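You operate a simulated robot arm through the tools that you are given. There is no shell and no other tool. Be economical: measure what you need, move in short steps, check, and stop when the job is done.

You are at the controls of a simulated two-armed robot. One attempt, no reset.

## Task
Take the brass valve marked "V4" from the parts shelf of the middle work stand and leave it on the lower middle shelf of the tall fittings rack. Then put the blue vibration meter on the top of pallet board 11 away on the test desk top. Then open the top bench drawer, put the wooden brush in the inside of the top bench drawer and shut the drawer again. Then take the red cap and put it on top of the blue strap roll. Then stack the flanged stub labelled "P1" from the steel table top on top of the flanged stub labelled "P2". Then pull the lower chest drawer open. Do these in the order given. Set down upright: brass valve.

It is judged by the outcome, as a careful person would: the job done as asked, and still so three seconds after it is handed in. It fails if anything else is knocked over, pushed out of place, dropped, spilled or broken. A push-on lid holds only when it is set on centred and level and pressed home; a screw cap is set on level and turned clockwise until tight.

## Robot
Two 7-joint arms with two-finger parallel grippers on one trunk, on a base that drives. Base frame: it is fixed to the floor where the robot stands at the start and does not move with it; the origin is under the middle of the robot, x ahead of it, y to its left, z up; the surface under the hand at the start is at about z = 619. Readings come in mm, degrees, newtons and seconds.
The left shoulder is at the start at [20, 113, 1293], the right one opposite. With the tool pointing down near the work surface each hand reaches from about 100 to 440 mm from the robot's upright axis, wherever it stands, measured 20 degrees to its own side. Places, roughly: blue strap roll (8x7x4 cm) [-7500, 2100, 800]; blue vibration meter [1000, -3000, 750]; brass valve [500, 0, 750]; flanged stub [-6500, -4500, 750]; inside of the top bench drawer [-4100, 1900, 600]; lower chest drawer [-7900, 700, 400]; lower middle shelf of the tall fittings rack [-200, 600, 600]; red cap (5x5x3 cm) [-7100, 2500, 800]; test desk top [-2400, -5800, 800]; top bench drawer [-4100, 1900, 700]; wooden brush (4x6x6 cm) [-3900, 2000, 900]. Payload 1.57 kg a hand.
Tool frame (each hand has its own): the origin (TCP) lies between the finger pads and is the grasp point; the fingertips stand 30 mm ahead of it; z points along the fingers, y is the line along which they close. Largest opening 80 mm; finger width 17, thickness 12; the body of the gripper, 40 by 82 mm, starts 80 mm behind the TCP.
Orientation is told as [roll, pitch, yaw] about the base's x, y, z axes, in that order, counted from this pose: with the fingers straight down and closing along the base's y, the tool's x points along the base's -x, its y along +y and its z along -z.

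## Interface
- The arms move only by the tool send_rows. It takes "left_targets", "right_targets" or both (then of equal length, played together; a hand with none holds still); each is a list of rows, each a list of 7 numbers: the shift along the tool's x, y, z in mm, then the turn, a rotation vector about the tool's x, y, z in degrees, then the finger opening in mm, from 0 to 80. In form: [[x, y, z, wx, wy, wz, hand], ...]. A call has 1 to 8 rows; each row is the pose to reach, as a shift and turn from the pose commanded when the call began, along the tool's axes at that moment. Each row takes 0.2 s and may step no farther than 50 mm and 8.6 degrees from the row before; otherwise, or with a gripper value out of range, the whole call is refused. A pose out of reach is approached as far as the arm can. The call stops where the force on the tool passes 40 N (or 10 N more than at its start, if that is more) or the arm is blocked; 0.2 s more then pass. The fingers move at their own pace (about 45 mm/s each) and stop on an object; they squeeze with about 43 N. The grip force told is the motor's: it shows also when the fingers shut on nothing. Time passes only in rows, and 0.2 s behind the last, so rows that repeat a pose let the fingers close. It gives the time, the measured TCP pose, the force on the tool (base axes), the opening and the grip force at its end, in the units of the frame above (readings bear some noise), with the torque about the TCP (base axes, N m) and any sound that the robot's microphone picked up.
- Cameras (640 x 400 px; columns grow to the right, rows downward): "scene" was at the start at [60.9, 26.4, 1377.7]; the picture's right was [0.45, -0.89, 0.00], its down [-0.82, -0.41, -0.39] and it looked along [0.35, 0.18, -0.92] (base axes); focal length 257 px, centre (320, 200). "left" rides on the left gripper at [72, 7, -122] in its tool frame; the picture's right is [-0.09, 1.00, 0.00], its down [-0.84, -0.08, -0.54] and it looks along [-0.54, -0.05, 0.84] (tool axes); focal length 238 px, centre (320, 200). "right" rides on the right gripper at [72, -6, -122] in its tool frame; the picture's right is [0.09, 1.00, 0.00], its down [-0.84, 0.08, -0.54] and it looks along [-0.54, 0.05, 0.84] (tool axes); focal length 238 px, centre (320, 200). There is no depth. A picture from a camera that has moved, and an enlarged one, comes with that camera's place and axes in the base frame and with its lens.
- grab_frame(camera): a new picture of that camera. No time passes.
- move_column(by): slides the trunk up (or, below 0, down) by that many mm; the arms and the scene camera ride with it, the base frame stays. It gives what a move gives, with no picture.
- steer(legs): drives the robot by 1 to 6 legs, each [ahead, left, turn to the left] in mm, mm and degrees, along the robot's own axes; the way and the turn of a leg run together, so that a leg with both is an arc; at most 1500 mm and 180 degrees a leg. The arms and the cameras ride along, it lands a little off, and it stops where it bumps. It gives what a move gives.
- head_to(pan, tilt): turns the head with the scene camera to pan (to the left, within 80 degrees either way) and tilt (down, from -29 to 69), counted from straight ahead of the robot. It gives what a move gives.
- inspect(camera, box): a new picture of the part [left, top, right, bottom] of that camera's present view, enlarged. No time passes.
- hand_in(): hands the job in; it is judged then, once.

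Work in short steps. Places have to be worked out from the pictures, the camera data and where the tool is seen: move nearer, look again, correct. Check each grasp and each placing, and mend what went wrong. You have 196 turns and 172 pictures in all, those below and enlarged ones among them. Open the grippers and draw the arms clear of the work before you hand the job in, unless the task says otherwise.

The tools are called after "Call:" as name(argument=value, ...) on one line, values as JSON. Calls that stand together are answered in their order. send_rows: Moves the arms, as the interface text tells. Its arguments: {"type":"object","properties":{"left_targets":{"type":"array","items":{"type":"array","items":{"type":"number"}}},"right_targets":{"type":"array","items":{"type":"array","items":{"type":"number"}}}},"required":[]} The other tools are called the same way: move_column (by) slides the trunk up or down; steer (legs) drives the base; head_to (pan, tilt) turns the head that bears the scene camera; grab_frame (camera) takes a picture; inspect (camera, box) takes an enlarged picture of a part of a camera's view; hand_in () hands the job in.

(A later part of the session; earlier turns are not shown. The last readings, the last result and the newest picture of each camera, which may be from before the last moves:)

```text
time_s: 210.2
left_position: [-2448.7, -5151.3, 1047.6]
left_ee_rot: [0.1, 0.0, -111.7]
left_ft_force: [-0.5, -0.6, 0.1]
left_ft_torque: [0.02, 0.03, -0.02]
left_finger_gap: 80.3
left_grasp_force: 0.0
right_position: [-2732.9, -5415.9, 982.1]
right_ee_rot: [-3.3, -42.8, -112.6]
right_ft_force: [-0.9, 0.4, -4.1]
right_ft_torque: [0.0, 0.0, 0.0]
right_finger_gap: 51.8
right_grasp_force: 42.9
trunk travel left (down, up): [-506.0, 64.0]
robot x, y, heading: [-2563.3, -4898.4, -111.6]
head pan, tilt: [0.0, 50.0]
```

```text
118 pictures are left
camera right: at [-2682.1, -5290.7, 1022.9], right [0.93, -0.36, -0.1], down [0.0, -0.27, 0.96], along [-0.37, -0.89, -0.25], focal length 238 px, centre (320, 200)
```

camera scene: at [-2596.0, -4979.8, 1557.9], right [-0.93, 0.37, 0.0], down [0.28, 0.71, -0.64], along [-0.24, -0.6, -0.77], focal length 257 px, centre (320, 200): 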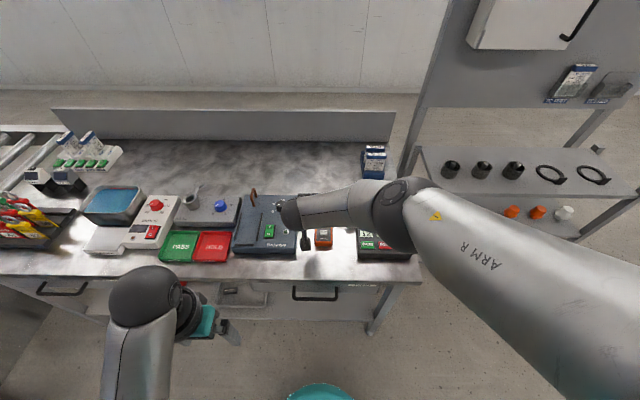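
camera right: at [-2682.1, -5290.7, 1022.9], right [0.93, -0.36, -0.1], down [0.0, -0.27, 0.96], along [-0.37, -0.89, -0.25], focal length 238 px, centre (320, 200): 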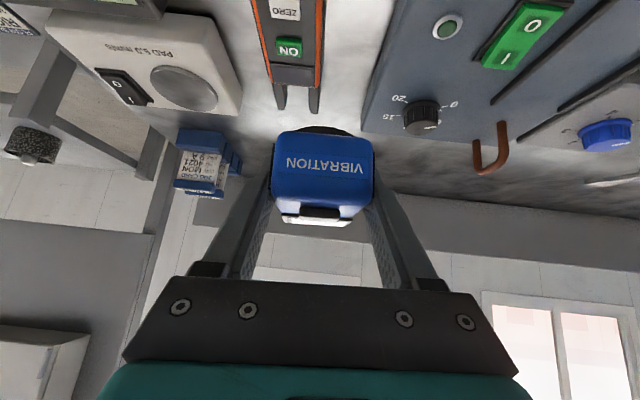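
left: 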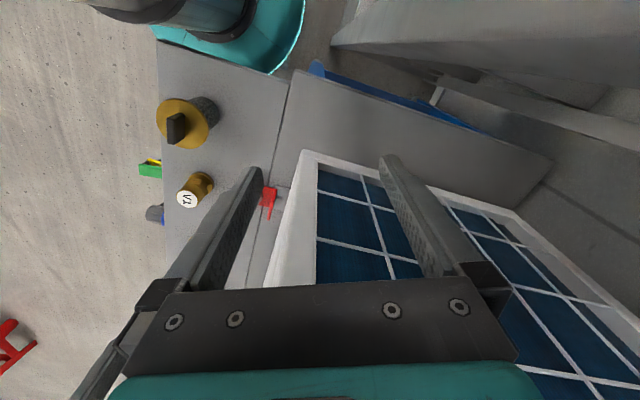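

Free spot: behind the orange multimeter, between the blue rig and the white supply, around (-2868, -5618) with the desk at about z 800. I drive nearer, and trade trunk height for arm reach.

Call:
steer(legs=[[0, -50, 0], [175, 0, 0]])

Call:
send_rows(right_targets=[[-18, 0, -3, 0, 0, 0, 40], [-36, 0, -7, 0, 0, 0, 40], [-55, 0, -10, 0, 0, 0, 40], [-73, 0, -14, 0, 0, 0, 40], [-91, 0, -17, 0, 0, 0, 40]])

Call:
grab_frame(camera="right")

Call:
grab_frame(camera="scene")

```text
time_s: 212.2
left_position: [-2559.0, -5296.8, 1048.8]
left_ee_rot: [-0.1, 0.1, -111.6]
left_ft_force: [-0.2, -0.2, 0.1]
left_ft_torque: [0.01, 0.0, 0.0]
left_finger_gap: 80.3
left_grasp_force: 0.0
right_position: [-2845.6, -5561.4, 982.2]
right_ee_rot: [-3.3, -42.7, -112.6]
right_ft_force: [-0.4, -0.4, -3.8]
right_ft_torque: [0.03, -0.01, 0.01]
right_finger_gap: 52.0
right_grasp_force: 43.0
trunk travel left (down, up): [-506.0, 64.0]
robot x, y, heading: [-2671.7, -5039.7, -111.5]
head pan, tilt: [0.0, 50.0]
```

```text
time_s: 213.4
left_position: [-2559.4, -5296.1, 1048.0]
left_ee_rot: [0.1, 0.0, -111.6]
left_ft_force: [0.2, 0.5, 0.1]
left_ft_torque: [0.01, 0.0, 0.03]
left_finger_gap: 80.2
left_grasp_force: 0.1
right_position: [-2865.3, -5612.4, 1057.9]
right_ee_rot: [-3.4, -42.9, -112.6]
right_ft_force: [1.0, 0.4, -3.5]
right_ft_torque: [0.07, 0.0, 0.0]
right_finger_gap: 51.7
right_grasp_force: 43.0
trunk travel left (down, up): [-506.0, 64.0]
robot x, y, heading: [-2674.3, -5041.9, -111.7]
head pan, tilt: [0.0, 50.0]
```

```text
117 pictures are left
camera right: at [-2813.3, -5487.1, 1097.9], right [0.93, -0.35, -0.1], down [0.01, -0.27, 0.96], along [-0.37, -0.89, -0.25], focal length 238 px, centre (320, 200)
```

right: 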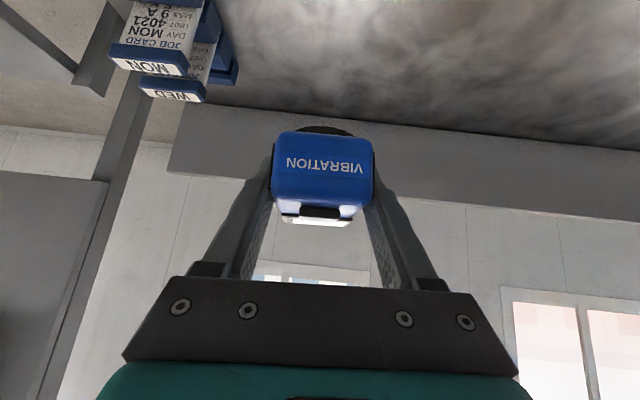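

```text
116 pictures are left
camera scene: at [-2706.9, -5124.5, 1557.8], right [-0.93, 0.37, 0.0], down [0.28, 0.71, -0.64], along [-0.24, -0.6, -0.77], focal length 257 px, centre (320, 200)
```

scene: 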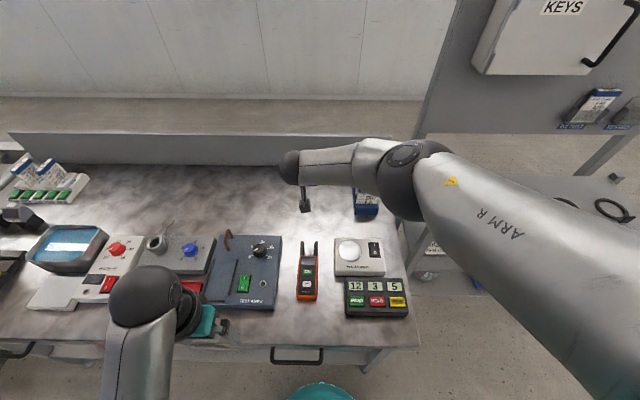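

The spot behind the clamp meter is free. I lower the trunk 140 mm and check.

Call:
move_column(by=-140)

Call:
grab_frame(camera="scene")

Call:
grab_frame(camera="right")

```text
time_s: 215.1
left_position: [-2560.1, -5295.7, 909.4]
left_ee_rot: [0.0, 0.0, -111.5]
left_ft_force: [0.0, -1.0, -0.7]
left_ft_torque: [0.01, 0.01, 0.0]
left_finger_gap: 80.2
left_grasp_force: 0.0
right_position: [-2866.2, -5612.0, 916.5]
right_ee_rot: [-3.3, -42.9, -112.5]
right_ft_force: [-0.1, 0.8, -4.5]
right_ft_torque: [0.01, 0.01, 0.02]
right_finger_gap: 51.6
right_grasp_force: 43.0
trunk travel left (down, up): [-366.0, 204.0]
robot x, y, heading: [-2672.8, -5040.6, -111.5]
head pan, tilt: [0.0, 50.0]
```

```text
115 pictures are left
camera scene: at [-2707.0, -5124.3, 1417.9], right [-0.93, 0.37, 0.0], down [0.28, 0.71, -0.64], along [-0.24, -0.6, -0.77], focal length 257 px, centre (320, 200)
```

scene: 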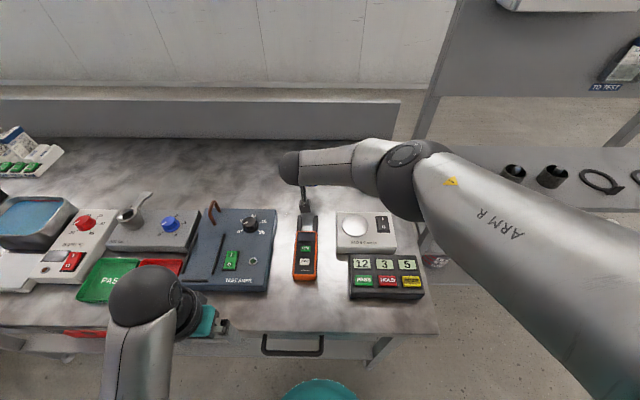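

```text
114 pictures are left
camera right: at [-2813.2, -5486.8, 957.7], right [0.93, -0.36, -0.1], down [0.0, -0.27, 0.96], along [-0.37, -0.89, -0.25], focal length 238 px, centre (320, 200)
```

right: 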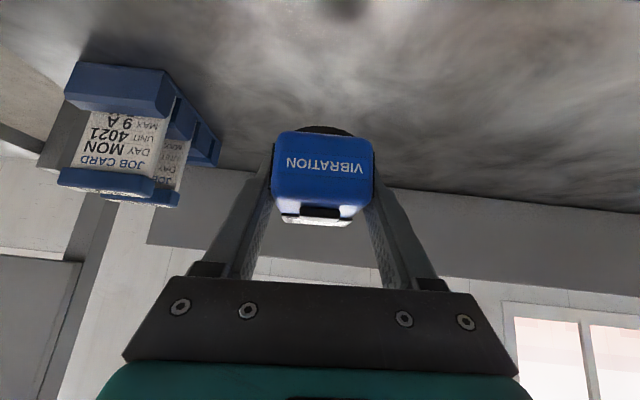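

Desk height computes to about z 803. I raise the left hand out of the way and lower in steps.

Call:
send_rows(left_targets=[[0, 0, -40, 0, 0, 0, 80], [0, 0, -80, 0, 0, 0, 80]])

Call:
move_column(by=-62)

Call:
grab_frame(camera="right")

```text
time_s: 215.7
left_position: [-2564.9, -5313.0, 976.9]
left_ee_rot: [-0.1, 0.3, -111.6]
left_ft_force: [0.2, 0.2, -0.2]
left_ft_torque: [-0.03, 0.01, -0.04]
left_finger_gap: 79.9
left_grasp_force: 0.1
left hand out of reach, approached as far as the arm can: row 2
right_position: [-2864.9, -5613.3, 916.2]
right_ee_rot: [-3.3, -42.8, -112.5]
right_ft_force: [0.4, -0.2, -4.7]
right_ft_torque: [0.04, -0.01, 0.02]
right_finger_gap: 51.8
right_grasp_force: 43.4
trunk travel left (down, up): [-366.0, 204.0]
robot x, y, heading: [-2672.4, -5046.3, -111.5]
head pan, tilt: [0.0, 50.0]
```

```text
time_s: 216.7
left_position: [-2563.5, -5312.5, 915.9]
left_ee_rot: [-0.2, 0.2, -111.6]
left_ft_force: [0.3, -0.2, -0.4]
left_ft_torque: [-0.01, 0.02, 0.01]
left_finger_gap: 79.8
left_grasp_force: 0.1
right_position: [-2865.7, -5612.5, 855.2]
right_ee_rot: [-3.3, -42.9, -112.6]
right_ft_force: [-0.1, -0.1, -4.3]
right_ft_torque: [0.03, -0.01, 0.0]
right_finger_gap: 51.7
right_grasp_force: 43.0
trunk travel left (down, up): [-304.0, 266.0]
robot x, y, heading: [-2672.9, -5044.5, -111.9]
head pan, tilt: [0.0, 50.0]
```

```text
113 pictures are left
camera right: at [-2813.2, -5486.7, 895.7], right [0.93, -0.36, -0.1], down [0.0, -0.27, 0.96], along [-0.37, -0.89, -0.25], focal length 238 px, centre (320, 200)
```

right: 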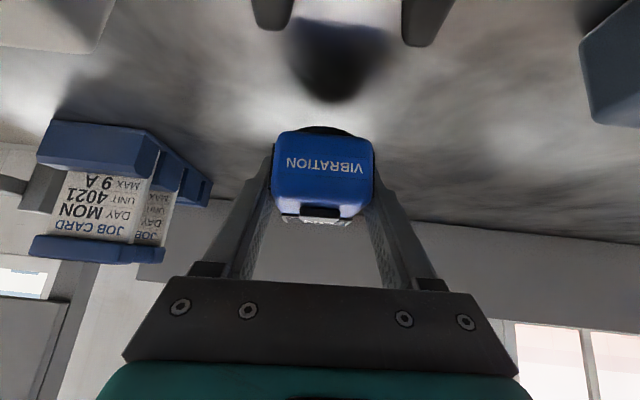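

Still a small gap (its reflection shows below it). Lowering in small steps.

Call:
move_column(by=-9)

Call:
move_column(by=-5)

Call:
grab_frame(camera="right")

```text
time_s: 217.3
left_position: [-2565.1, -5312.1, 907.0]
left_ee_rot: [0.0, 0.1, -111.6]
left_ft_force: [-0.1, 0.2, -0.2]
left_ft_torque: [-0.02, 0.02, 0.02]
left_finger_gap: 80.1
left_grasp_force: 0.1
right_position: [-2865.7, -5612.3, 845.9]
right_ee_rot: [-3.3, -42.8, -112.6]
right_ft_force: [-0.1, 0.3, -3.8]
right_ft_torque: [0.02, -0.06, 0.02]
right_finger_gap: 51.9
right_grasp_force: 42.8
trunk travel left (down, up): [-295.0, 275.0]
robot x, y, heading: [-2674.0, -5044.5, -111.5]
head pan, tilt: [0.0, 50.0]
```

```text
time_s: 217.8
left_position: [-2565.4, -5311.3, 901.3]
left_ee_rot: [0.0, 0.1, -111.5]
left_ft_force: [0.5, -0.7, -0.5]
left_ft_torque: [-0.02, 0.0, -0.03]
left_finger_gap: 80.0
left_grasp_force: 0.1
right_position: [-2865.0, -5611.8, 840.7]
right_ee_rot: [-3.3, -42.8, -112.6]
right_ft_force: [-0.2, -1.2, -3.5]
right_ft_torque: [0.01, -0.03, 0.01]
right_finger_gap: 51.9
right_grasp_force: 42.6
trunk travel left (down, up): [-290.0, 280.0]
robot x, y, heading: [-2674.2, -5041.4, -111.4]
head pan, tilt: [0.0, 50.0]
```

```text
112 pictures are left
camera right: at [-2813.1, -5486.7, 881.6], right [0.93, -0.36, -0.1], down [0.0, -0.27, 0.96], along [-0.37, -0.89, -0.25], focal length 238 px, centre (320, 200)
```

right: 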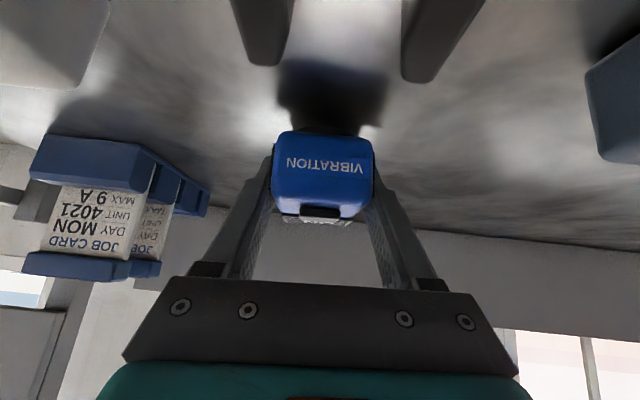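

Call:
move_column(by=-4)

Call:
move_column(by=-3)

```text
time_s: 218.4
left_position: [-2565.5, -5312.7, 898.2]
left_ee_rot: [-0.1, 0.1, -111.5]
left_ft_force: [0.2, -1.3, 0.4]
left_ft_torque: [0.0, -0.02, -0.02]
left_finger_gap: 79.9
left_grasp_force: 0.1
right_position: [-2865.2, -5611.8, 837.1]
right_ee_rot: [-3.4, -42.9, -112.6]
right_ft_force: [-0.8, 0.3, -4.4]
right_ft_torque: [0.04, 0.01, -0.02]
right_finger_gap: 51.5
right_grasp_force: 43.2
trunk travel left (down, up): [-286.0, 284.0]
robot x, y, heading: [-2677.9, -5042.6, -111.4]
head pan, tilt: [0.0, 50.0]
```

```text
time_s: 218.9
left_position: [-2564.3, -5312.4, 895.4]
left_ee_rot: [-0.1, 0.1, -111.7]
left_ft_force: [0.0, 0.6, -0.5]
left_ft_torque: [0.01, -0.03, -0.01]
left_finger_gap: 79.7
left_grasp_force: 0.1
right_position: [-2865.7, -5612.5, 834.4]
right_ee_rot: [-3.4, -43.0, -112.6]
right_ft_force: [0.2, 0.8, -2.2]
right_ft_torque: [0.02, -0.03, 0.0]
right_finger_gap: 51.8
right_grasp_force: 43.3
trunk travel left (down, up): [-283.0, 287.0]
robot x, y, heading: [-2674.4, -5041.8, -111.5]
head pan, tilt: [0.0, 50.0]
```

Force just begins to ease; two more small steps.

Call:
move_column(by=-2)

Call:
move_column(by=-2)

```text
time_s: 219.4
left_position: [-2563.6, -5310.6, 892.8]
left_ee_rot: [0.0, 0.0, -111.7]
left_ft_force: [0.2, 0.3, 0.0]
left_ft_torque: [0.0, 0.0, 0.0]
left_finger_gap: 79.9
left_grasp_force: 0.0
right_position: [-2865.9, -5611.8, 834.5]
right_ee_rot: [-3.2, -43.0, -112.6]
right_ft_force: [0.6, 4.5, 8.7]
right_ft_torque: [-0.06, -0.27, 0.07]
right_finger_gap: 51.7
right_grasp_force: 43.3
trunk travel left (down, up): [-281.0, 289.0]
robot x, y, heading: [-2677.4, -5042.1, -111.9]
head pan, tilt: [0.0, 50.0]
```

```text
time_s: 219.9
left_position: [-2563.8, -5310.0, 891.1]
left_ee_rot: [-0.1, 0.0, -111.5]
left_ft_force: [-0.1, 0.8, -0.4]
left_ft_torque: [-0.02, -0.03, -0.02]
left_finger_gap: 80.1
left_grasp_force: 0.0
right_position: [-2866.0, -5611.4, 834.0]
right_ee_rot: [-3.3, -43.3, -112.6]
right_ft_force: [0.3, 5.8, 22.1]
right_ft_torque: [-0.23, -0.46, 0.12]
right_finger_gap: 51.8
right_grasp_force: 42.9
trunk travel left (down, up): [-279.0, 291.0]
robot x, y, heading: [-2671.8, -5044.4, -111.5]
head pan, tilt: [0.0, 50.0]
```

The meter is down. Open and rise.

Call:
send_rows(right_targets=[[0, 0, 0, 0, 0, 0, 60], [0, 0, 0, 0, 0, 0, 72], [0, 0, 0, 0, 0, 0, 80], [0, 0, 0, 0, 0, 0, 80]])

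Call:
move_column(by=120)

Call:
steer(legs=[[-250, 0, 0]])

Call:
grab_frame(camera="scene")

```text
time_s: 220.9
left_position: [-2563.4, -5311.8, 890.8]
left_ee_rot: [-0.1, 0.0, -111.6]
left_ft_force: [-0.1, 0.8, 0.2]
left_ft_torque: [0.0, -0.03, 0.01]
left_finger_gap: 80.1
left_grasp_force: 0.1
right_position: [-2865.7, -5612.3, 829.3]
right_ee_rot: [-3.2, -42.8, -112.6]
right_ft_force: [-0.3, 0.8, -0.4]
right_ft_torque: [-0.01, -0.01, -0.05]
right_finger_gap: 80.1
right_grasp_force: 0.0
trunk travel left (down, up): [-279.0, 291.0]
robot x, y, heading: [-2678.0, -5044.4, -111.9]
head pan, tilt: [0.0, 50.0]
```

```text
time_s: 222.4
left_position: [-2563.8, -5312.7, 1010.5]
left_ee_rot: [-0.1, 0.1, -111.6]
left_ft_force: [-0.3, 0.1, 0.1]
left_ft_torque: [0.02, 0.03, 0.04]
left_finger_gap: 79.9
left_grasp_force: 0.0
right_position: [-2866.2, -5611.0, 948.7]
right_ee_rot: [-3.3, -42.9, -112.6]
right_ft_force: [0.6, 0.6, -0.3]
right_ft_torque: [0.03, -0.01, 0.01]
right_finger_gap: 80.1
right_grasp_force: 0.0
trunk travel left (down, up): [-399.0, 171.0]
robot x, y, heading: [-2673.1, -5042.4, -111.8]
head pan, tilt: [0.0, 50.0]
```

```text
time_s: 224.3
left_position: [-2472.2, -5080.0, 1012.4]
left_ee_rot: [-0.1, 0.1, -111.6]
left_ft_force: [-0.1, 0.5, -0.5]
left_ft_torque: [-0.05, -0.02, 0.02]
left_finger_gap: 80.0
left_grasp_force: 0.1
right_position: [-2774.2, -5380.5, 951.3]
right_ee_rot: [-3.2, -42.8, -112.6]
right_ft_force: [0.0, -0.8, -0.1]
right_ft_torque: [-0.01, -0.02, 0.0]
right_finger_gap: 79.9
right_grasp_force: 0.1
trunk travel left (down, up): [-399.0, 171.0]
robot x, y, heading: [-2582.5, -4814.2, -111.5]
head pan, tilt: [0.0, 50.0]
```

```text
111 pictures are left
camera scene: at [-2615.2, -4892.3, 1450.9], right [-0.93, 0.37, 0.0], down [0.28, 0.71, -0.64], along [-0.24, -0.6, -0.77], focal length 257 px, centre (320, 200)
```

scene: 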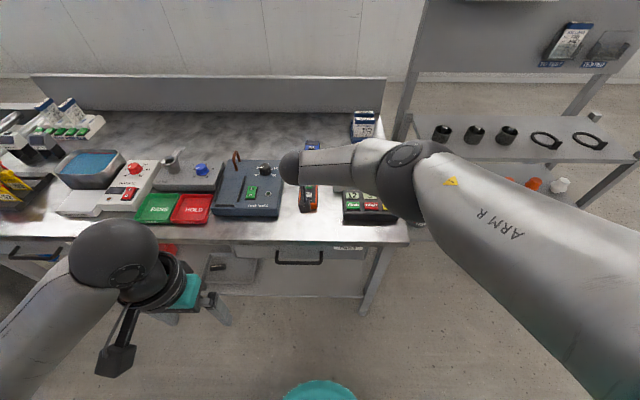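

The blue meter sits on the desk behind the clamp meter. Now back the way I came toward the bench near (-4100, 1900).

Call:
steer(legs=[[0, 0, -86.3], [1212, 0, 0], [1212, 0, 0], [0, 0, -10], [1500, 0, 0], [1500, 0, 0]])

```text
time_s: 254.7
left_position: [-7824.3, -2676.7, 1010.1]
left_ee_rot: [-0.1, 0.1, 151.6]
left_ft_force: [-0.2, -0.3, 0.2]
left_ft_torque: [0.04, -0.01, 0.03]
left_finger_gap: 80.0
left_grasp_force: 0.1
right_position: [-8086.7, -2341.3, 950.5]
right_ee_rot: [-3.3, -42.9, 150.6]
right_ft_force: [-0.2, -0.4, -0.1]
right_ft_torque: [0.0, 0.02, 0.01]
right_finger_gap: 80.2
right_grasp_force: 0.1
trunk travel left (down, up): [-399.0, 171.0]
robot x, y, heading: [-7540.8, -2595.4, 151.5]
head pan, tilt: [0.0, 50.0]
```

On course; continue north past the cart, then north-east.

Call:
steer(legs=[[0, 0, -58.4], [1100, 0, 0], [1098, 0, 0], [0, 0, -56.8], [1360, 0, 0], [1000, 0, 0]])

Call:
head_to(pan=0, tilt=15)

Call:
grab_frame(camera="scene")

```text
time_s: 281.8
left_position: [-5649.0, 1209.8, 1009.5]
left_ee_rot: [-0.1, 0.2, 34.6]
left_ft_force: [-0.7, 0.7, -0.7]
left_ft_torque: [0.02, -0.02, 0.02]
left_finger_gap: 79.7
left_grasp_force: 0.1
right_position: [-5232.3, 1291.7, 950.7]
right_ee_rot: [-3.3, -43.0, 33.6]
right_ft_force: [0.2, 0.3, -0.3]
right_ft_torque: [0.02, 0.01, 0.0]
right_finger_gap: 79.9
right_grasp_force: 0.1
trunk travel left (down, up): [-399.0, 171.0]
robot x, y, heading: [-5707.6, 922.8, 34.3]
head pan, tilt: [0.0, 50.0]
```

```text
time_s: 282.8
left_position: [-5648.2, 1209.8, 1009.7]
left_ee_rot: [-0.1, 0.1, 34.5]
left_ft_force: [0.7, -1.2, -0.8]
left_ft_torque: [-0.02, 0.02, 0.01]
left_finger_gap: 80.0
left_grasp_force: 0.1
right_position: [-5230.6, 1292.8, 951.0]
right_ee_rot: [-3.4, -42.9, 33.6]
right_ft_force: [0.7, 0.3, 0.8]
right_ft_torque: [0.02, 0.0, 0.02]
right_finger_gap: 79.9
right_grasp_force: 0.2
trunk travel left (down, up): [-399.0, 171.0]
robot x, y, heading: [-5705.5, 926.3, 34.9]
head pan, tilt: [0.0, 15.0]
```

```text
110 pictures are left
camera scene: at [-5623.6, 985.0, 1504.5], right [0.57, -0.82, 0.0], down [-0.21, -0.15, -0.97], along [0.8, 0.55, -0.26], focal length 257 px, centre (320, 200)
```

scene: 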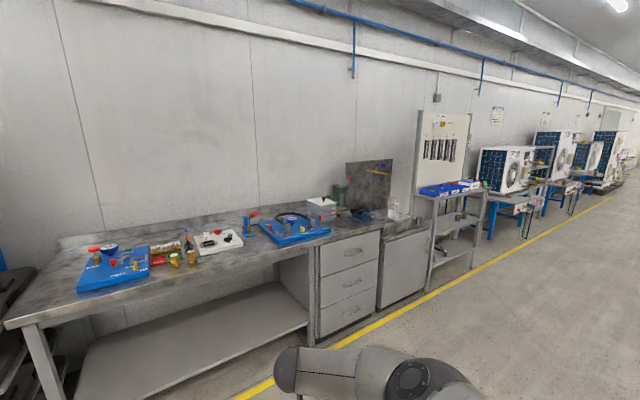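

The drawer column is at about (-4145, 1746), the brush on the bench top above it. I turn square to the bench and drive in front of it.

Call:
steer(legs=[[0, 0, 33.2], [560, -1139, 0]])

Call:
head_to(pan=0, tilt=35)

Call:
grab_frame(camera="scene")

```text
time_s: 290.7
left_position: [-4561.0, 1286.0, 1010.4]
left_ee_rot: [-0.1, 0.1, 67.2]
left_ft_force: [0.1, 0.4, -0.4]
left_ft_torque: [-0.03, -0.03, -0.01]
left_finger_gap: 79.8
left_grasp_force: 0.0
right_position: [-4254.1, 1579.8, 949.2]
right_ee_rot: [-3.4, -42.9, 66.3]
right_ft_force: [-0.2, 0.1, -0.3]
right_ft_torque: [-0.04, 0.0, 0.0]
right_finger_gap: 79.7
right_grasp_force: 0.0
trunk travel left (down, up): [-399.0, 171.0]
robot x, y, heading: [-4457.1, 1014.2, 67.2]
head pan, tilt: [0.0, 15.0]
```

```text
time_s: 291.6
left_position: [-4561.1, 1286.5, 1010.0]
left_ee_rot: [-0.1, 0.1, 67.2]
left_ft_force: [-0.5, -0.1, -0.1]
left_ft_torque: [-0.02, -0.01, 0.03]
left_finger_gap: 80.0
left_grasp_force: 0.1
right_position: [-4253.4, 1581.9, 950.0]
right_ee_rot: [-3.3, -42.8, 66.4]
right_ft_force: [0.5, -0.6, 0.0]
right_ft_torque: [-0.01, 0.03, -0.01]
right_finger_gap: 79.9
right_grasp_force: 0.0
trunk travel left (down, up): [-399.0, 171.0]
robot x, y, heading: [-4460.1, 1011.8, 67.1]
head pan, tilt: [0.0, 35.0]
```

```text
109 pictures are left
camera scene: at [-4420.4, 1105.6, 1472.7], right [0.92, -0.39, 0.0], down [-0.22, -0.53, -0.82], along [0.32, 0.76, -0.57], focal length 257 px, centre (320, 200)
```

scene: 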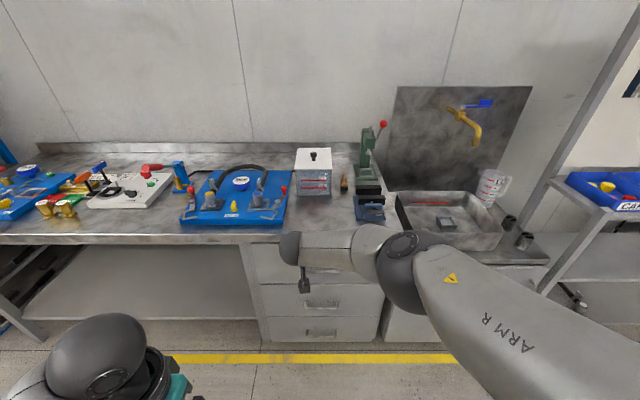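

I enlarge the bench top to find the brush and the drawer front.

Call:
inspect(camera="scene", box=[240, 140, 520, 340])

Call:
grab_frame(camera="right")

```text
2.00 times, centred on (380, 240) of scene
camera zoom: at [-4420.4, 1105.6, 1472.7], right [0.92, -0.39, 0.0], down [-0.22, -0.53, -0.82], along [0.32, 0.76, -0.57], focal length 513 px, centre (200, 120)
```

zoom: 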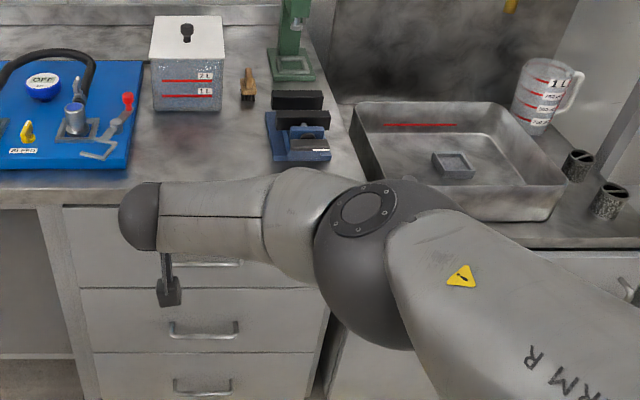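

```text
107 pictures are left
camera right: at [-4309.2, 1456.0, 990.9], right [-0.92, 0.37, -0.1], down [0.0, 0.27, 0.96], along [0.39, 0.89, -0.25], focal length 238 px, centre (320, 200)
```

right: 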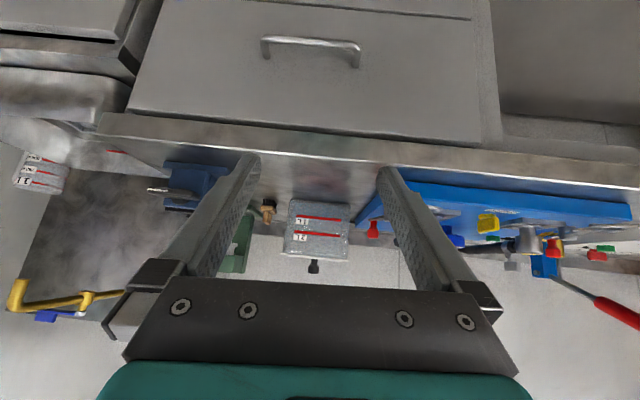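

Brush at about (-3921, 1998, 861), bench top ≈ z 830; top drawer handle bar centre ≈ (-4153, 1716, 681). I take the brush first with the right hand, so I align laterally and drive nearer.

Call:
move_column(by=40)

Call:
steer(legs=[[0, -145, 0], [420, 0, 0]])

Call:
grab_frame(camera="right")

Call:
grab_frame(camera="scene")

```text
time_s: 292.4
left_position: [-4560.7, 1285.3, 1049.9]
left_ee_rot: [-0.1, 0.0, 67.2]
left_ft_force: [-0.1, -1.1, 0.2]
left_ft_torque: [-0.01, -0.01, -0.05]
left_finger_gap: 79.9
left_grasp_force: 0.0
right_position: [-4254.1, 1579.7, 989.4]
right_ee_rot: [-3.3, -42.9, 66.2]
right_ft_force: [-0.1, -0.8, 0.4]
right_ft_torque: [0.0, -0.05, 0.0]
right_finger_gap: 80.1
right_grasp_force: 0.0
trunk travel left (down, up): [-439.0, 131.0]
robot x, y, heading: [-4456.1, 1013.7, 67.3]
head pan, tilt: [0.0, 35.0]
```

```text
time_s: 295.9
left_position: [-4264.6, 1618.0, 1049.9]
left_ee_rot: [-0.1, 0.1, 67.4]
left_ft_force: [-0.3, 0.2, 0.5]
left_ft_torque: [-0.03, -0.03, 0.01]
left_finger_gap: 79.7
left_grasp_force: 0.2
right_position: [-3956.7, 1912.7, 989.4]
right_ee_rot: [-3.3, -42.8, 66.3]
right_ft_force: [0.0, -0.1, -0.4]
right_ft_torque: [0.0, -0.01, 0.0]
right_finger_gap: 79.9
right_grasp_force: 0.0
trunk travel left (down, up): [-439.0, 131.0]
robot x, y, heading: [-4158.7, 1344.9, 67.7]
head pan, tilt: [0.0, 35.0]
```

```text
106 pictures are left
camera right: at [-4011.9, 1788.8, 1030.6], right [-0.92, 0.37, -0.1], down [0.0, 0.27, 0.96], along [0.39, 0.89, -0.25], focal length 238 px, centre (320, 200)
```

right: 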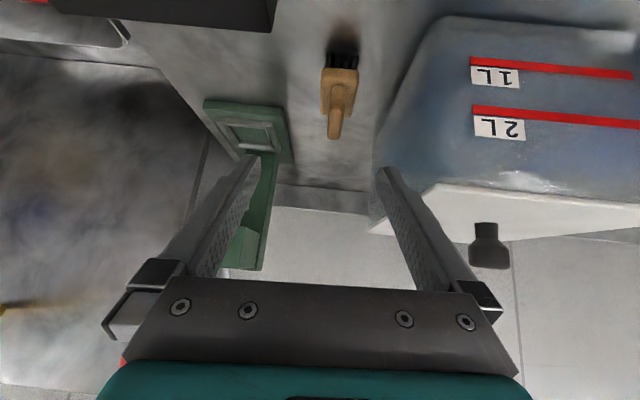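

```text
105 pictures are left
camera scene: at [-4122.7, 1438.6, 1512.5], right [0.92, -0.39, 0.0], down [-0.22, -0.53, -0.82], along [0.32, 0.76, -0.57], focal length 257 px, centre (320, 200)
```

scene: 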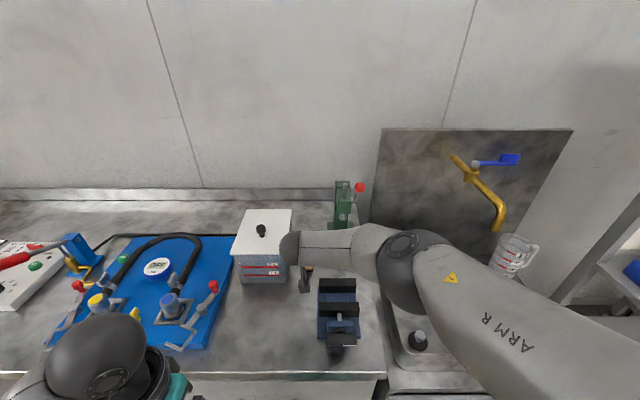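

The brush stands bristles down near (-3930, 1988), 80 mm ahead and laterally centred. I drive 74 forward and lower 70.

Call:
steer(legs=[[74, 0, 0]])

Call:
move_column(by=-60)

Call:
grab_frame(camera="right")

```text
time_s: 297.0
left_position: [-4235.7, 1686.6, 1050.3]
left_ee_rot: [-0.1, 0.2, 67.3]
left_ft_force: [0.4, 0.6, -1.0]
left_ft_torque: [-0.06, -0.02, -0.02]
left_finger_gap: 79.9
left_grasp_force: 0.2
right_position: [-3928.0, 1980.7, 989.1]
right_ee_rot: [-3.3, -42.8, 66.3]
right_ft_force: [0.6, -0.6, -0.8]
right_ft_torque: [-0.01, -0.03, -0.01]
right_finger_gap: 80.0
right_grasp_force: 0.0
trunk travel left (down, up): [-439.0, 131.0]
robot x, y, heading: [-4136.1, 1414.4, 67.5]
head pan, tilt: [0.0, 35.0]
```

```text
time_s: 298.0
left_position: [-4235.8, 1686.0, 990.4]
left_ee_rot: [-0.2, 0.1, 67.3]
left_ft_force: [0.1, 0.7, -0.3]
left_ft_torque: [-0.01, 0.0, -0.03]
left_finger_gap: 80.2
left_grasp_force: 0.0
right_position: [-3929.0, 1979.8, 930.5]
right_ee_rot: [-3.4, -43.0, 66.3]
right_ft_force: [-0.3, 0.9, -0.1]
right_ft_torque: [-0.02, 0.0, -0.02]
right_finger_gap: 80.1
right_grasp_force: 0.0
trunk travel left (down, up): [-379.0, 191.0]
robot x, y, heading: [-4129.8, 1415.6, 67.1]
head pan, tilt: [0.0, 35.0]
```

```text
104 pictures are left
camera right: at [-3983.8, 1856.2, 971.0], right [-0.92, 0.37, -0.1], down [0.0, 0.27, 0.96], along [0.39, 0.89, -0.25], focal length 238 px, centre (320, 200)
```

right: 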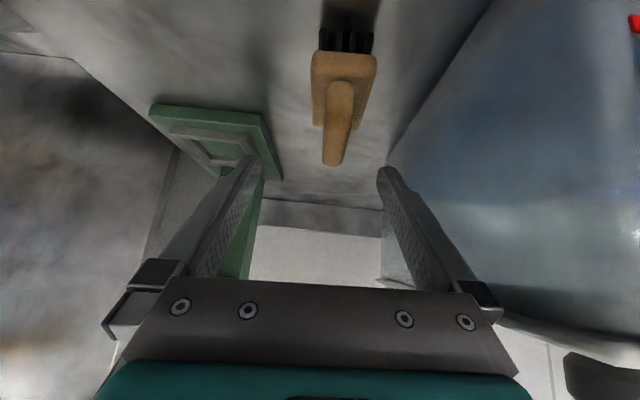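

Clearances: tank face about 75 mm left of the brush. I correct 6 mm left and lower 60 mm onto the wooden block.

Call:
send_rows(right_targets=[[3, 3, -3, 0, 0, 0, 72], [5, 6, -5, 0, 0, 0, 70]])

Call:
move_column(by=-60)

Call:
grab_frame(camera="right")

```text
time_s: 298.6
left_position: [-4235.0, 1686.0, 990.2]
left_ee_rot: [-0.1, 0.1, 67.3]
left_ft_force: [-0.4, 0.3, 0.7]
left_ft_torque: [0.02, 0.02, 0.02]
left_finger_gap: 80.1
left_grasp_force: 0.0
right_position: [-3937.3, 1976.0, 930.3]
right_ee_rot: [-3.3, -42.9, 66.3]
right_ft_force: [-0.3, -1.4, 0.1]
right_ft_torque: [-0.01, 0.03, 0.02]
right_finger_gap: 69.9
right_grasp_force: 0.1
trunk travel left (down, up): [-379.0, 191.0]
robot x, y, heading: [-4130.5, 1416.1, 67.2]
head pan, tilt: [0.0, 35.0]
```

```text
time_s: 299.6
left_position: [-4236.0, 1683.4, 930.6]
left_ee_rot: [0.0, 0.0, 67.3]
left_ft_force: [0.3, -0.7, 0.8]
left_ft_torque: [-0.01, 0.03, 0.0]
left_finger_gap: 80.4
left_grasp_force: 0.0
right_position: [-3940.7, 1978.7, 878.7]
right_ee_rot: [-2.8, -43.6, 66.3]
right_ft_force: [-0.8, -9.1, 13.4]
right_ft_torque: [0.12, 0.38, 0.37]
right_finger_gap: 67.4
right_grasp_force: 0.2
trunk travel left (down, up): [-319.0, 251.0]
robot x, y, heading: [-4131.6, 1413.6, 67.3]
head pan, tilt: [0.0, 35.0]
stopped: the force on the tool passed its limit at 42 N (the readings are from after the stop); the commanded pose is now the measured one
```

```text
103 pictures are left
camera right: at [-3994.4, 1854.8, 917.3], right [-0.92, 0.37, -0.1], down [0.0, 0.25, 0.97], along [0.38, 0.89, -0.24], focal length 238 px, centre (320, 200)
```

right: 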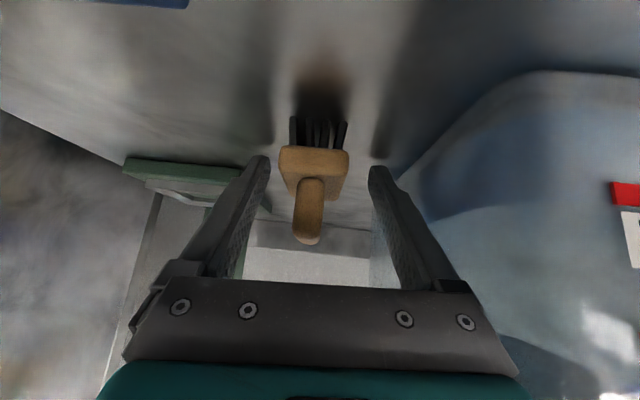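

The fingertips touched the bench (it is at about z 848). I raise 4 mm and close on the brush.

Call:
move_column(by=5)

Call:
send_rows(right_targets=[[0, 0, 0, 0, 0, 0, 55], [0, 0, 0, 0, 0, 0, 40], [0, 0, 0, 0, 0, 0, 28], [0, 0, 0, 0, 0, 0, 20], [0, 0, 0, 0, 0, 0, 20]])

Call:
grab_frame(camera="right")

```text
time_s: 300.2
left_position: [-4235.8, 1685.8, 936.4]
left_ee_rot: [-0.1, 0.1, 67.4]
left_ft_force: [0.3, 0.1, -0.3]
left_ft_torque: [-0.01, 0.01, 0.04]
left_finger_gap: 80.1
left_grasp_force: 0.0
right_position: [-3937.6, 1980.2, 879.9]
right_ee_rot: [-3.0, -43.5, 66.2]
right_ft_force: [0.3, -0.3, -0.5]
right_ft_torque: [0.01, 0.0, -0.02]
right_finger_gap: 69.8
right_grasp_force: 0.1
trunk travel left (down, up): [-324.0, 246.0]
robot x, y, heading: [-4131.7, 1414.5, 67.4]
head pan, tilt: [0.0, 35.0]
```

```text
time_s: 301.4
left_position: [-4235.8, 1686.2, 935.2]
left_ee_rot: [-0.1, 0.0, 67.4]
left_ft_force: [0.2, -0.5, -0.2]
left_ft_torque: [-0.02, 0.02, -0.01]
left_finger_gap: 79.9
left_grasp_force: 0.1
right_position: [-3938.7, 1979.0, 880.9]
right_ee_rot: [-2.9, -43.5, 66.2]
right_ft_force: [0.0, -1.7, -0.1]
right_ft_torque: [-0.01, 0.01, 0.03]
right_finger_gap: 31.4
right_grasp_force: 34.4
trunk travel left (down, up): [-324.0, 246.0]
robot x, y, heading: [-4130.5, 1415.9, 67.5]
head pan, tilt: [0.0, 35.0]
```

```text
102 pictures are left
camera right: at [-3993.1, 1855.6, 920.0], right [-0.92, 0.37, -0.1], down [0.0, 0.26, 0.97], along [0.39, 0.89, -0.24], focal length 238 px, centre (320, 200)
```

right: 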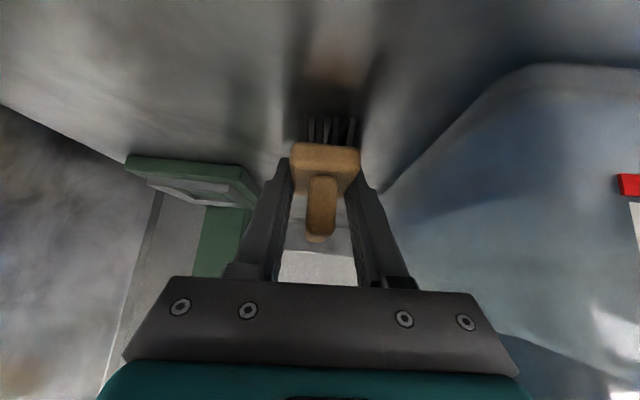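

Brush gripped. I lift it, back off 90 mm, and bring the left hand down in front of the drawer handle with fingers closed.

Call:
move_column(by=115)

Call:
steer(legs=[[-100, 0, 0]])

Call:
send_rows(left_targets=[[0, -7, 42, 0, 0, 0, 60], [0, -14, 84, 0, 0, 0, 40], [0, -21, 126, 0, 0, 0, 20], [0, -28, 168, 0, 0, 0, 0], [0, -35, 210, 0, 0, 0, 0], [0, -42, 252, 0, 0, 0, 0], [0, -49, 294, 0, 0, 0, 0]])

Call:
grab_frame(camera="left")

Call:
grab_frame(camera="scene")

```text
time_s: 302.8
left_position: [-4235.5, 1686.4, 1049.0]
left_ee_rot: [-0.1, 0.1, 67.3]
left_ft_force: [0.3, -0.3, -0.5]
left_ft_torque: [-0.03, -0.04, -0.01]
left_finger_gap: 80.1
left_grasp_force: 0.0
right_position: [-3939.4, 1980.4, 995.3]
right_ee_rot: [-3.1, -43.5, 66.3]
right_ft_force: [-0.2, 0.4, -0.8]
right_ft_torque: [-0.01, 0.03, -0.02]
right_finger_gap: 30.9
right_grasp_force: 40.0
trunk travel left (down, up): [-439.0, 131.0]
robot x, y, heading: [-4129.7, 1414.1, 67.3]
head pan, tilt: [0.0, 35.0]
```

```text
time_s: 304.0
left_position: [-4273.8, 1593.3, 1049.8]
left_ee_rot: [-0.1, 0.1, 67.3]
left_ft_force: [0.0, -0.4, 0.1]
left_ft_torque: [0.02, 0.0, 0.0]
left_finger_gap: 80.0
left_grasp_force: 0.2
right_position: [-3976.7, 1888.3, 997.4]
right_ee_rot: [-2.9, -43.6, 66.1]
right_ft_force: [-0.6, 0.4, -1.0]
right_ft_torque: [0.0, 0.02, 0.0]
right_finger_gap: 31.2
right_grasp_force: 40.3
trunk travel left (down, up): [-439.0, 131.0]
robot x, y, heading: [-4167.9, 1327.9, 67.1]
head pan, tilt: [0.0, 35.0]
```

```text
time_s: 305.6
left_position: [-4227.6, 1574.4, 755.6]
left_ee_rot: [0.0, 0.1, 67.3]
left_ft_force: [-0.7, -0.3, 0.9]
left_ft_torque: [0.01, -0.02, 0.01]
left_finger_gap: 0.1
left_grasp_force: 21.5
right_position: [-3975.6, 1888.9, 995.3]
right_ee_rot: [-2.9, -43.4, 66.2]
right_ft_force: [0.8, 0.1, -0.2]
right_ft_torque: [-0.02, 0.0, 0.01]
right_finger_gap: 31.1
right_grasp_force: 40.1
trunk travel left (down, up): [-439.0, 131.0]
robot x, y, heading: [-4169.7, 1327.1, 67.2]
head pan, tilt: [0.0, 35.0]
```

```text
101 pictures are left
camera left: at [-4262.7, 1511.3, 877.0], right [-0.88, 0.47, 0.0], down [0.39, 0.74, 0.54], along [0.25, 0.48, -0.84], focal length 238 px, centre (320, 200)
```

left: 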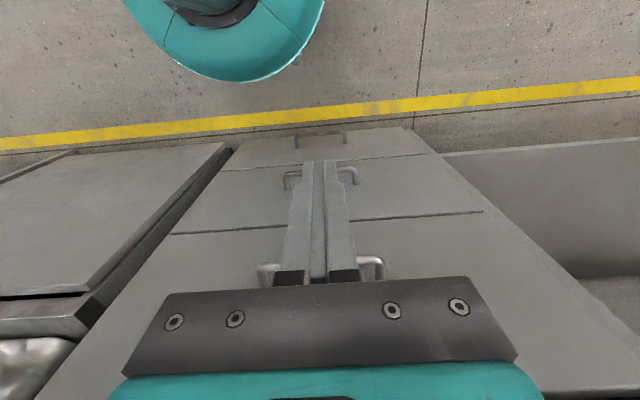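

```text
100 pictures are left
camera scene: at [-4132.3, 1414.5, 1512.4], right [0.92, -0.39, 0.0], down [-0.22, -0.53, -0.82], along [0.32, 0.76, -0.57], focal length 257 px, centre (320, 200)
```

scene: 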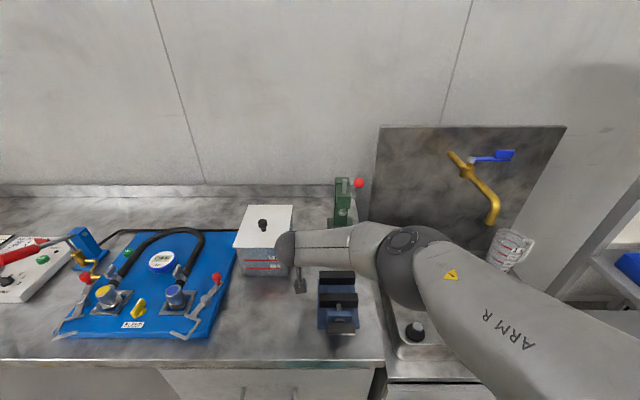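

The closed left fingers are laterally on the handle; its bar is about 147 mm ahead at z≈681. I move 150 mm ahead above it and look.

Call:
send_rows(left_targets=[[-40, -3, 0, 0, 0, 0, 0], [-80, -6, 0, 0, 0, 0, 0], [-120, -9, 0, 0, 0, 0, 0], [-150, -11, 0, 0, 0, 0, 0]])

Call:
grab_frame(camera="left")

```text
time_s: 306.6
left_position: [-4170.6, 1685.0, 750.0]
left_ee_rot: [0.1, 2.1, 67.3]
left_ft_force: [-5.1, -17.6, 11.6]
left_ft_torque: [2.46, -0.5, 0.16]
left_finger_gap: 0.1
left_grasp_force: 21.4
right_position: [-3976.4, 1890.5, 996.3]
right_ee_rot: [-2.8, -43.4, 66.2]
right_ft_force: [-0.6, 0.7, -1.8]
right_ft_torque: [0.0, 0.0, -0.04]
right_finger_gap: 31.3
right_grasp_force: 40.6
trunk travel left (down, up): [-439.0, 131.0]
robot x, y, heading: [-4167.9, 1327.9, 67.5]
head pan, tilt: [0.0, 35.0]
stopped in row 4 (left hand): the force on the tool passed its limit at 65 N (the readings are from after the stop); the commanded pose is now the measured one
```

```text
99 pictures are left
camera left: at [-4203.5, 1626.3, 874.2], right [-0.88, 0.47, 0.0], down [0.4, 0.76, 0.51], along [0.24, 0.45, -0.86], focal length 238 px, centre (320, 200)
```

left: 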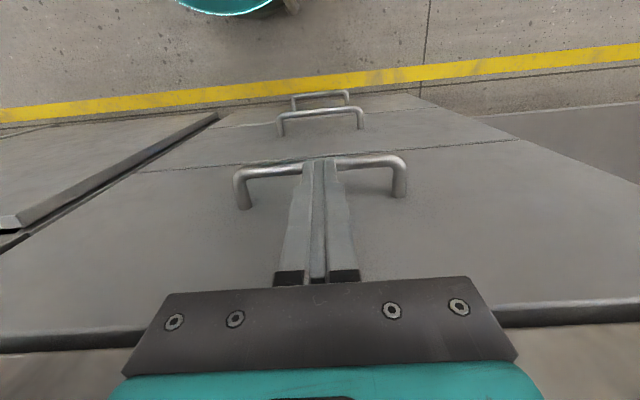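

The gripper body met the bench edge; the bar is about 10 mm ahead of the TCP with 31 mm standoff. I back off slightly, lean the hand 20° so the tips go forward, and go over the gap.

Call:
send_rows(left_targets=[[25, 0, 0, 0, 0, 0, 0], [25, 0, 0, 0, -8, 0, 0], [25, 0, 0, 0, -16, 0, 0], [20, 0, 5, 0, -22, 0, 0], [0, 0, 10, 0, -22, 0, 0], [-21, 0, 18, 0, -22, 0, 0]])

Call:
grab_frame(camera="left")

```text
time_s: 308.0
left_position: [-4161.5, 1706.7, 732.7]
left_ee_rot: [0.2, -20.3, 67.3]
left_ft_force: [-0.3, -0.4, -0.6]
left_ft_torque: [0.05, -0.01, 0.0]
left_finger_gap: 0.0
left_grasp_force: 21.7
right_position: [-3977.1, 1889.5, 994.6]
right_ee_rot: [-2.9, -43.6, 66.2]
right_ft_force: [-0.4, -0.2, 0.5]
right_ft_torque: [0.01, 0.02, 0.0]
right_finger_gap: 31.3
right_grasp_force: 40.1
trunk travel left (down, up): [-439.0, 131.0]
robot x, y, heading: [-4169.2, 1325.8, 67.6]
head pan, tilt: [0.0, 35.0]
```

```text
98 pictures are left
camera left: at [-4211.0, 1608.9, 821.1], right [-0.89, 0.46, 0.03], down [0.3, 0.52, 0.8], along [0.35, 0.72, -0.6], focal length 238 px, centre (320, 200)
```

left: 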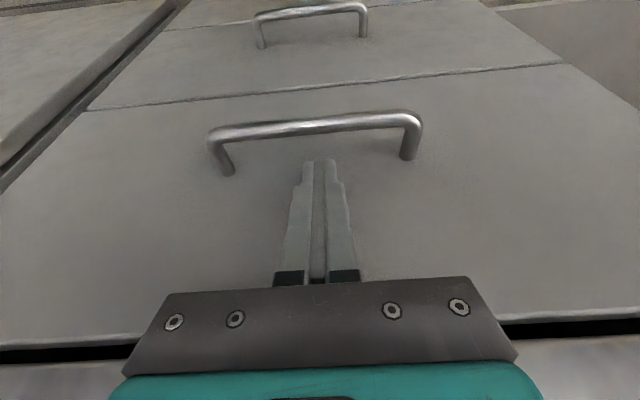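

Refined: bar at (-4171, 1688, 697). I shift back 10 and go down 25 to bring the fingers behind the bar.

Call:
send_rows(left_targets=[[8, 0, -3, 0, 0, 0, 0], [13, 0, 9, 0, 0, 0, 0], [18, 0, 20, 0, 0, 0, 0]])

Call:
grab_frame(camera="left")

```text
time_s: 308.8
left_position: [-4163.5, 1699.9, 708.2]
left_ee_rot: [0.1, -20.6, 67.2]
left_ft_force: [1.9, 3.6, 3.6]
left_ft_torque: [0.06, -0.07, 0.0]
left_finger_gap: 0.2
left_grasp_force: 21.3
right_position: [-3977.0, 1889.5, 996.4]
right_ee_rot: [-2.9, -43.5, 66.2]
right_ft_force: [0.1, 0.3, 0.0]
right_ft_torque: [-0.04, -0.02, 0.03]
right_finger_gap: 31.3
right_grasp_force: 40.0
trunk travel left (down, up): [-439.0, 131.0]
robot x, y, heading: [-4172.4, 1325.1, 67.5]
head pan, tilt: [0.0, 35.0]
```

```text
97 pictures are left
camera left: at [-4214.1, 1601.3, 796.7], right [-0.88, 0.46, 0.03], down [0.3, 0.52, 0.8], along [0.35, 0.72, -0.6], focal length 238 px, centre (320, 200)
```

left: 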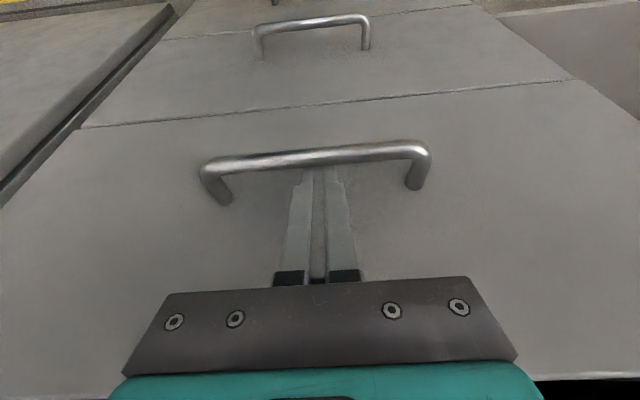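

The fingertips are behind the bar. I pull by driving back 120 mm and check.

Call:
steer(legs=[[-120, 0, 0]])

Call:
grab_frame(camera="left")

```text
time_s: 310.0
left_position: [-4213.0, 1586.9, 708.0]
left_ee_rot: [0.2, -20.3, 67.3]
left_ft_force: [0.0, -0.7, 0.2]
left_ft_torque: [0.03, 0.03, -0.05]
left_finger_gap: 0.1
left_grasp_force: 21.3
right_position: [-4024.2, 1777.5, 996.6]
right_ee_rot: [-3.0, -43.6, 66.3]
right_ft_force: [0.3, 0.5, -0.8]
right_ft_torque: [0.03, 0.02, 0.02]
right_finger_gap: 31.2
right_grasp_force: 39.8
trunk travel left (down, up): [-439.0, 131.0]
robot x, y, heading: [-4215.7, 1213.6, 67.5]
head pan, tilt: [0.0, 35.0]
```

```text
96 pictures are left
camera left: at [-4261.6, 1488.2, 796.4], right [-0.89, 0.46, 0.03], down [0.3, 0.52, 0.8], along [0.35, 0.72, -0.6], focal length 238 px, centre (320, 200)
```

left: 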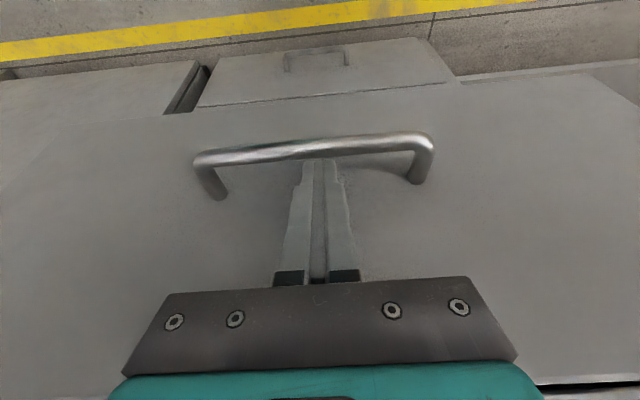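

The drawer is coming out. Pull another 170 mm.

Call:
steer(legs=[[-170, 0, 0]])

Call:
head_to(pan=0, tilt=50)

Call:
grab_frame(camera="left")

Call:
grab_frame(camera="scene")

```text
time_s: 311.5
left_position: [-4277.0, 1430.0, 709.0]
left_ee_rot: [0.0, -20.3, 67.2]
left_ft_force: [0.5, 0.5, 0.9]
left_ft_torque: [0.03, -0.01, 0.02]
left_finger_gap: 0.0
left_grasp_force: 21.0
right_position: [-4087.3, 1620.5, 996.8]
right_ee_rot: [-3.1, -43.6, 66.2]
right_ft_force: [-0.3, -0.7, -1.1]
right_ft_torque: [0.03, 0.04, -0.01]
right_finger_gap: 31.1
right_grasp_force: 40.1
trunk travel left (down, up): [-439.0, 131.0]
robot x, y, heading: [-4280.4, 1057.4, 67.6]
head pan, tilt: [0.0, 35.0]
```

```text
time_s: 312.2
left_position: [-4277.7, 1428.6, 706.8]
left_ee_rot: [0.2, -20.2, 67.2]
left_ft_force: [-0.8, 0.1, -0.7]
left_ft_torque: [0.0, -0.01, 0.01]
left_finger_gap: 0.1
left_grasp_force: 21.7
right_position: [-4087.2, 1622.2, 996.5]
right_ee_rot: [-3.0, -43.5, 66.1]
right_ft_force: [-0.8, -0.2, -1.5]
right_ft_torque: [0.01, -0.02, 0.01]
right_finger_gap: 31.0
right_grasp_force: 39.9
trunk travel left (down, up): [-439.0, 131.0]
robot x, y, heading: [-4279.4, 1054.7, 67.5]
head pan, tilt: [0.0, 50.0]
```

```text
95 pictures are left
camera left: at [-4326.8, 1331.1, 796.2], right [-0.89, 0.46, 0.03], down [0.3, 0.52, 0.8], along [0.35, 0.72, -0.6], focal length 238 px, centre (320, 200)
```

left: 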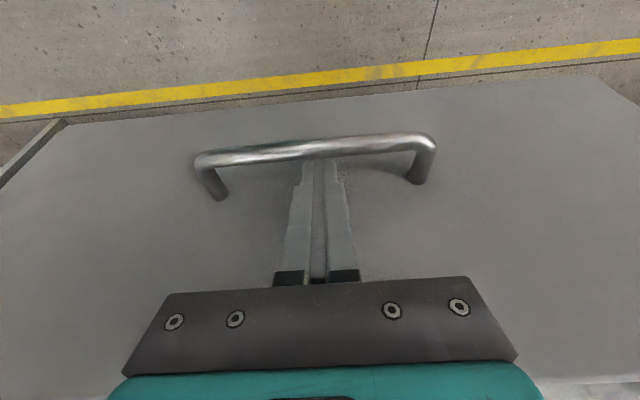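

```text
94 pictures are left
camera scene: at [-4248.9, 1135.7, 1490.7], right [0.92, -0.38, 0.0], down [-0.29, -0.71, -0.64], along [0.25, 0.59, -0.77], focal length 257 px, centre (320, 200)
```

scene: 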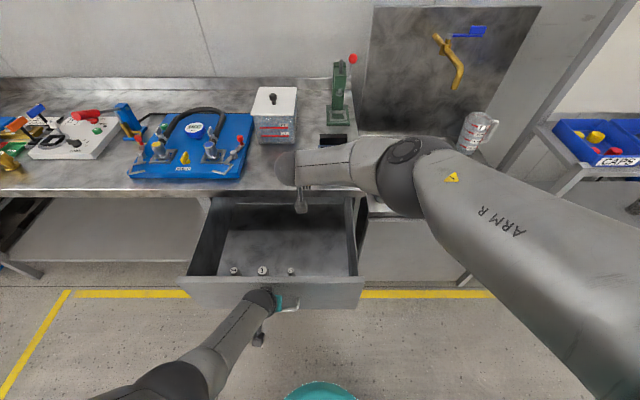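

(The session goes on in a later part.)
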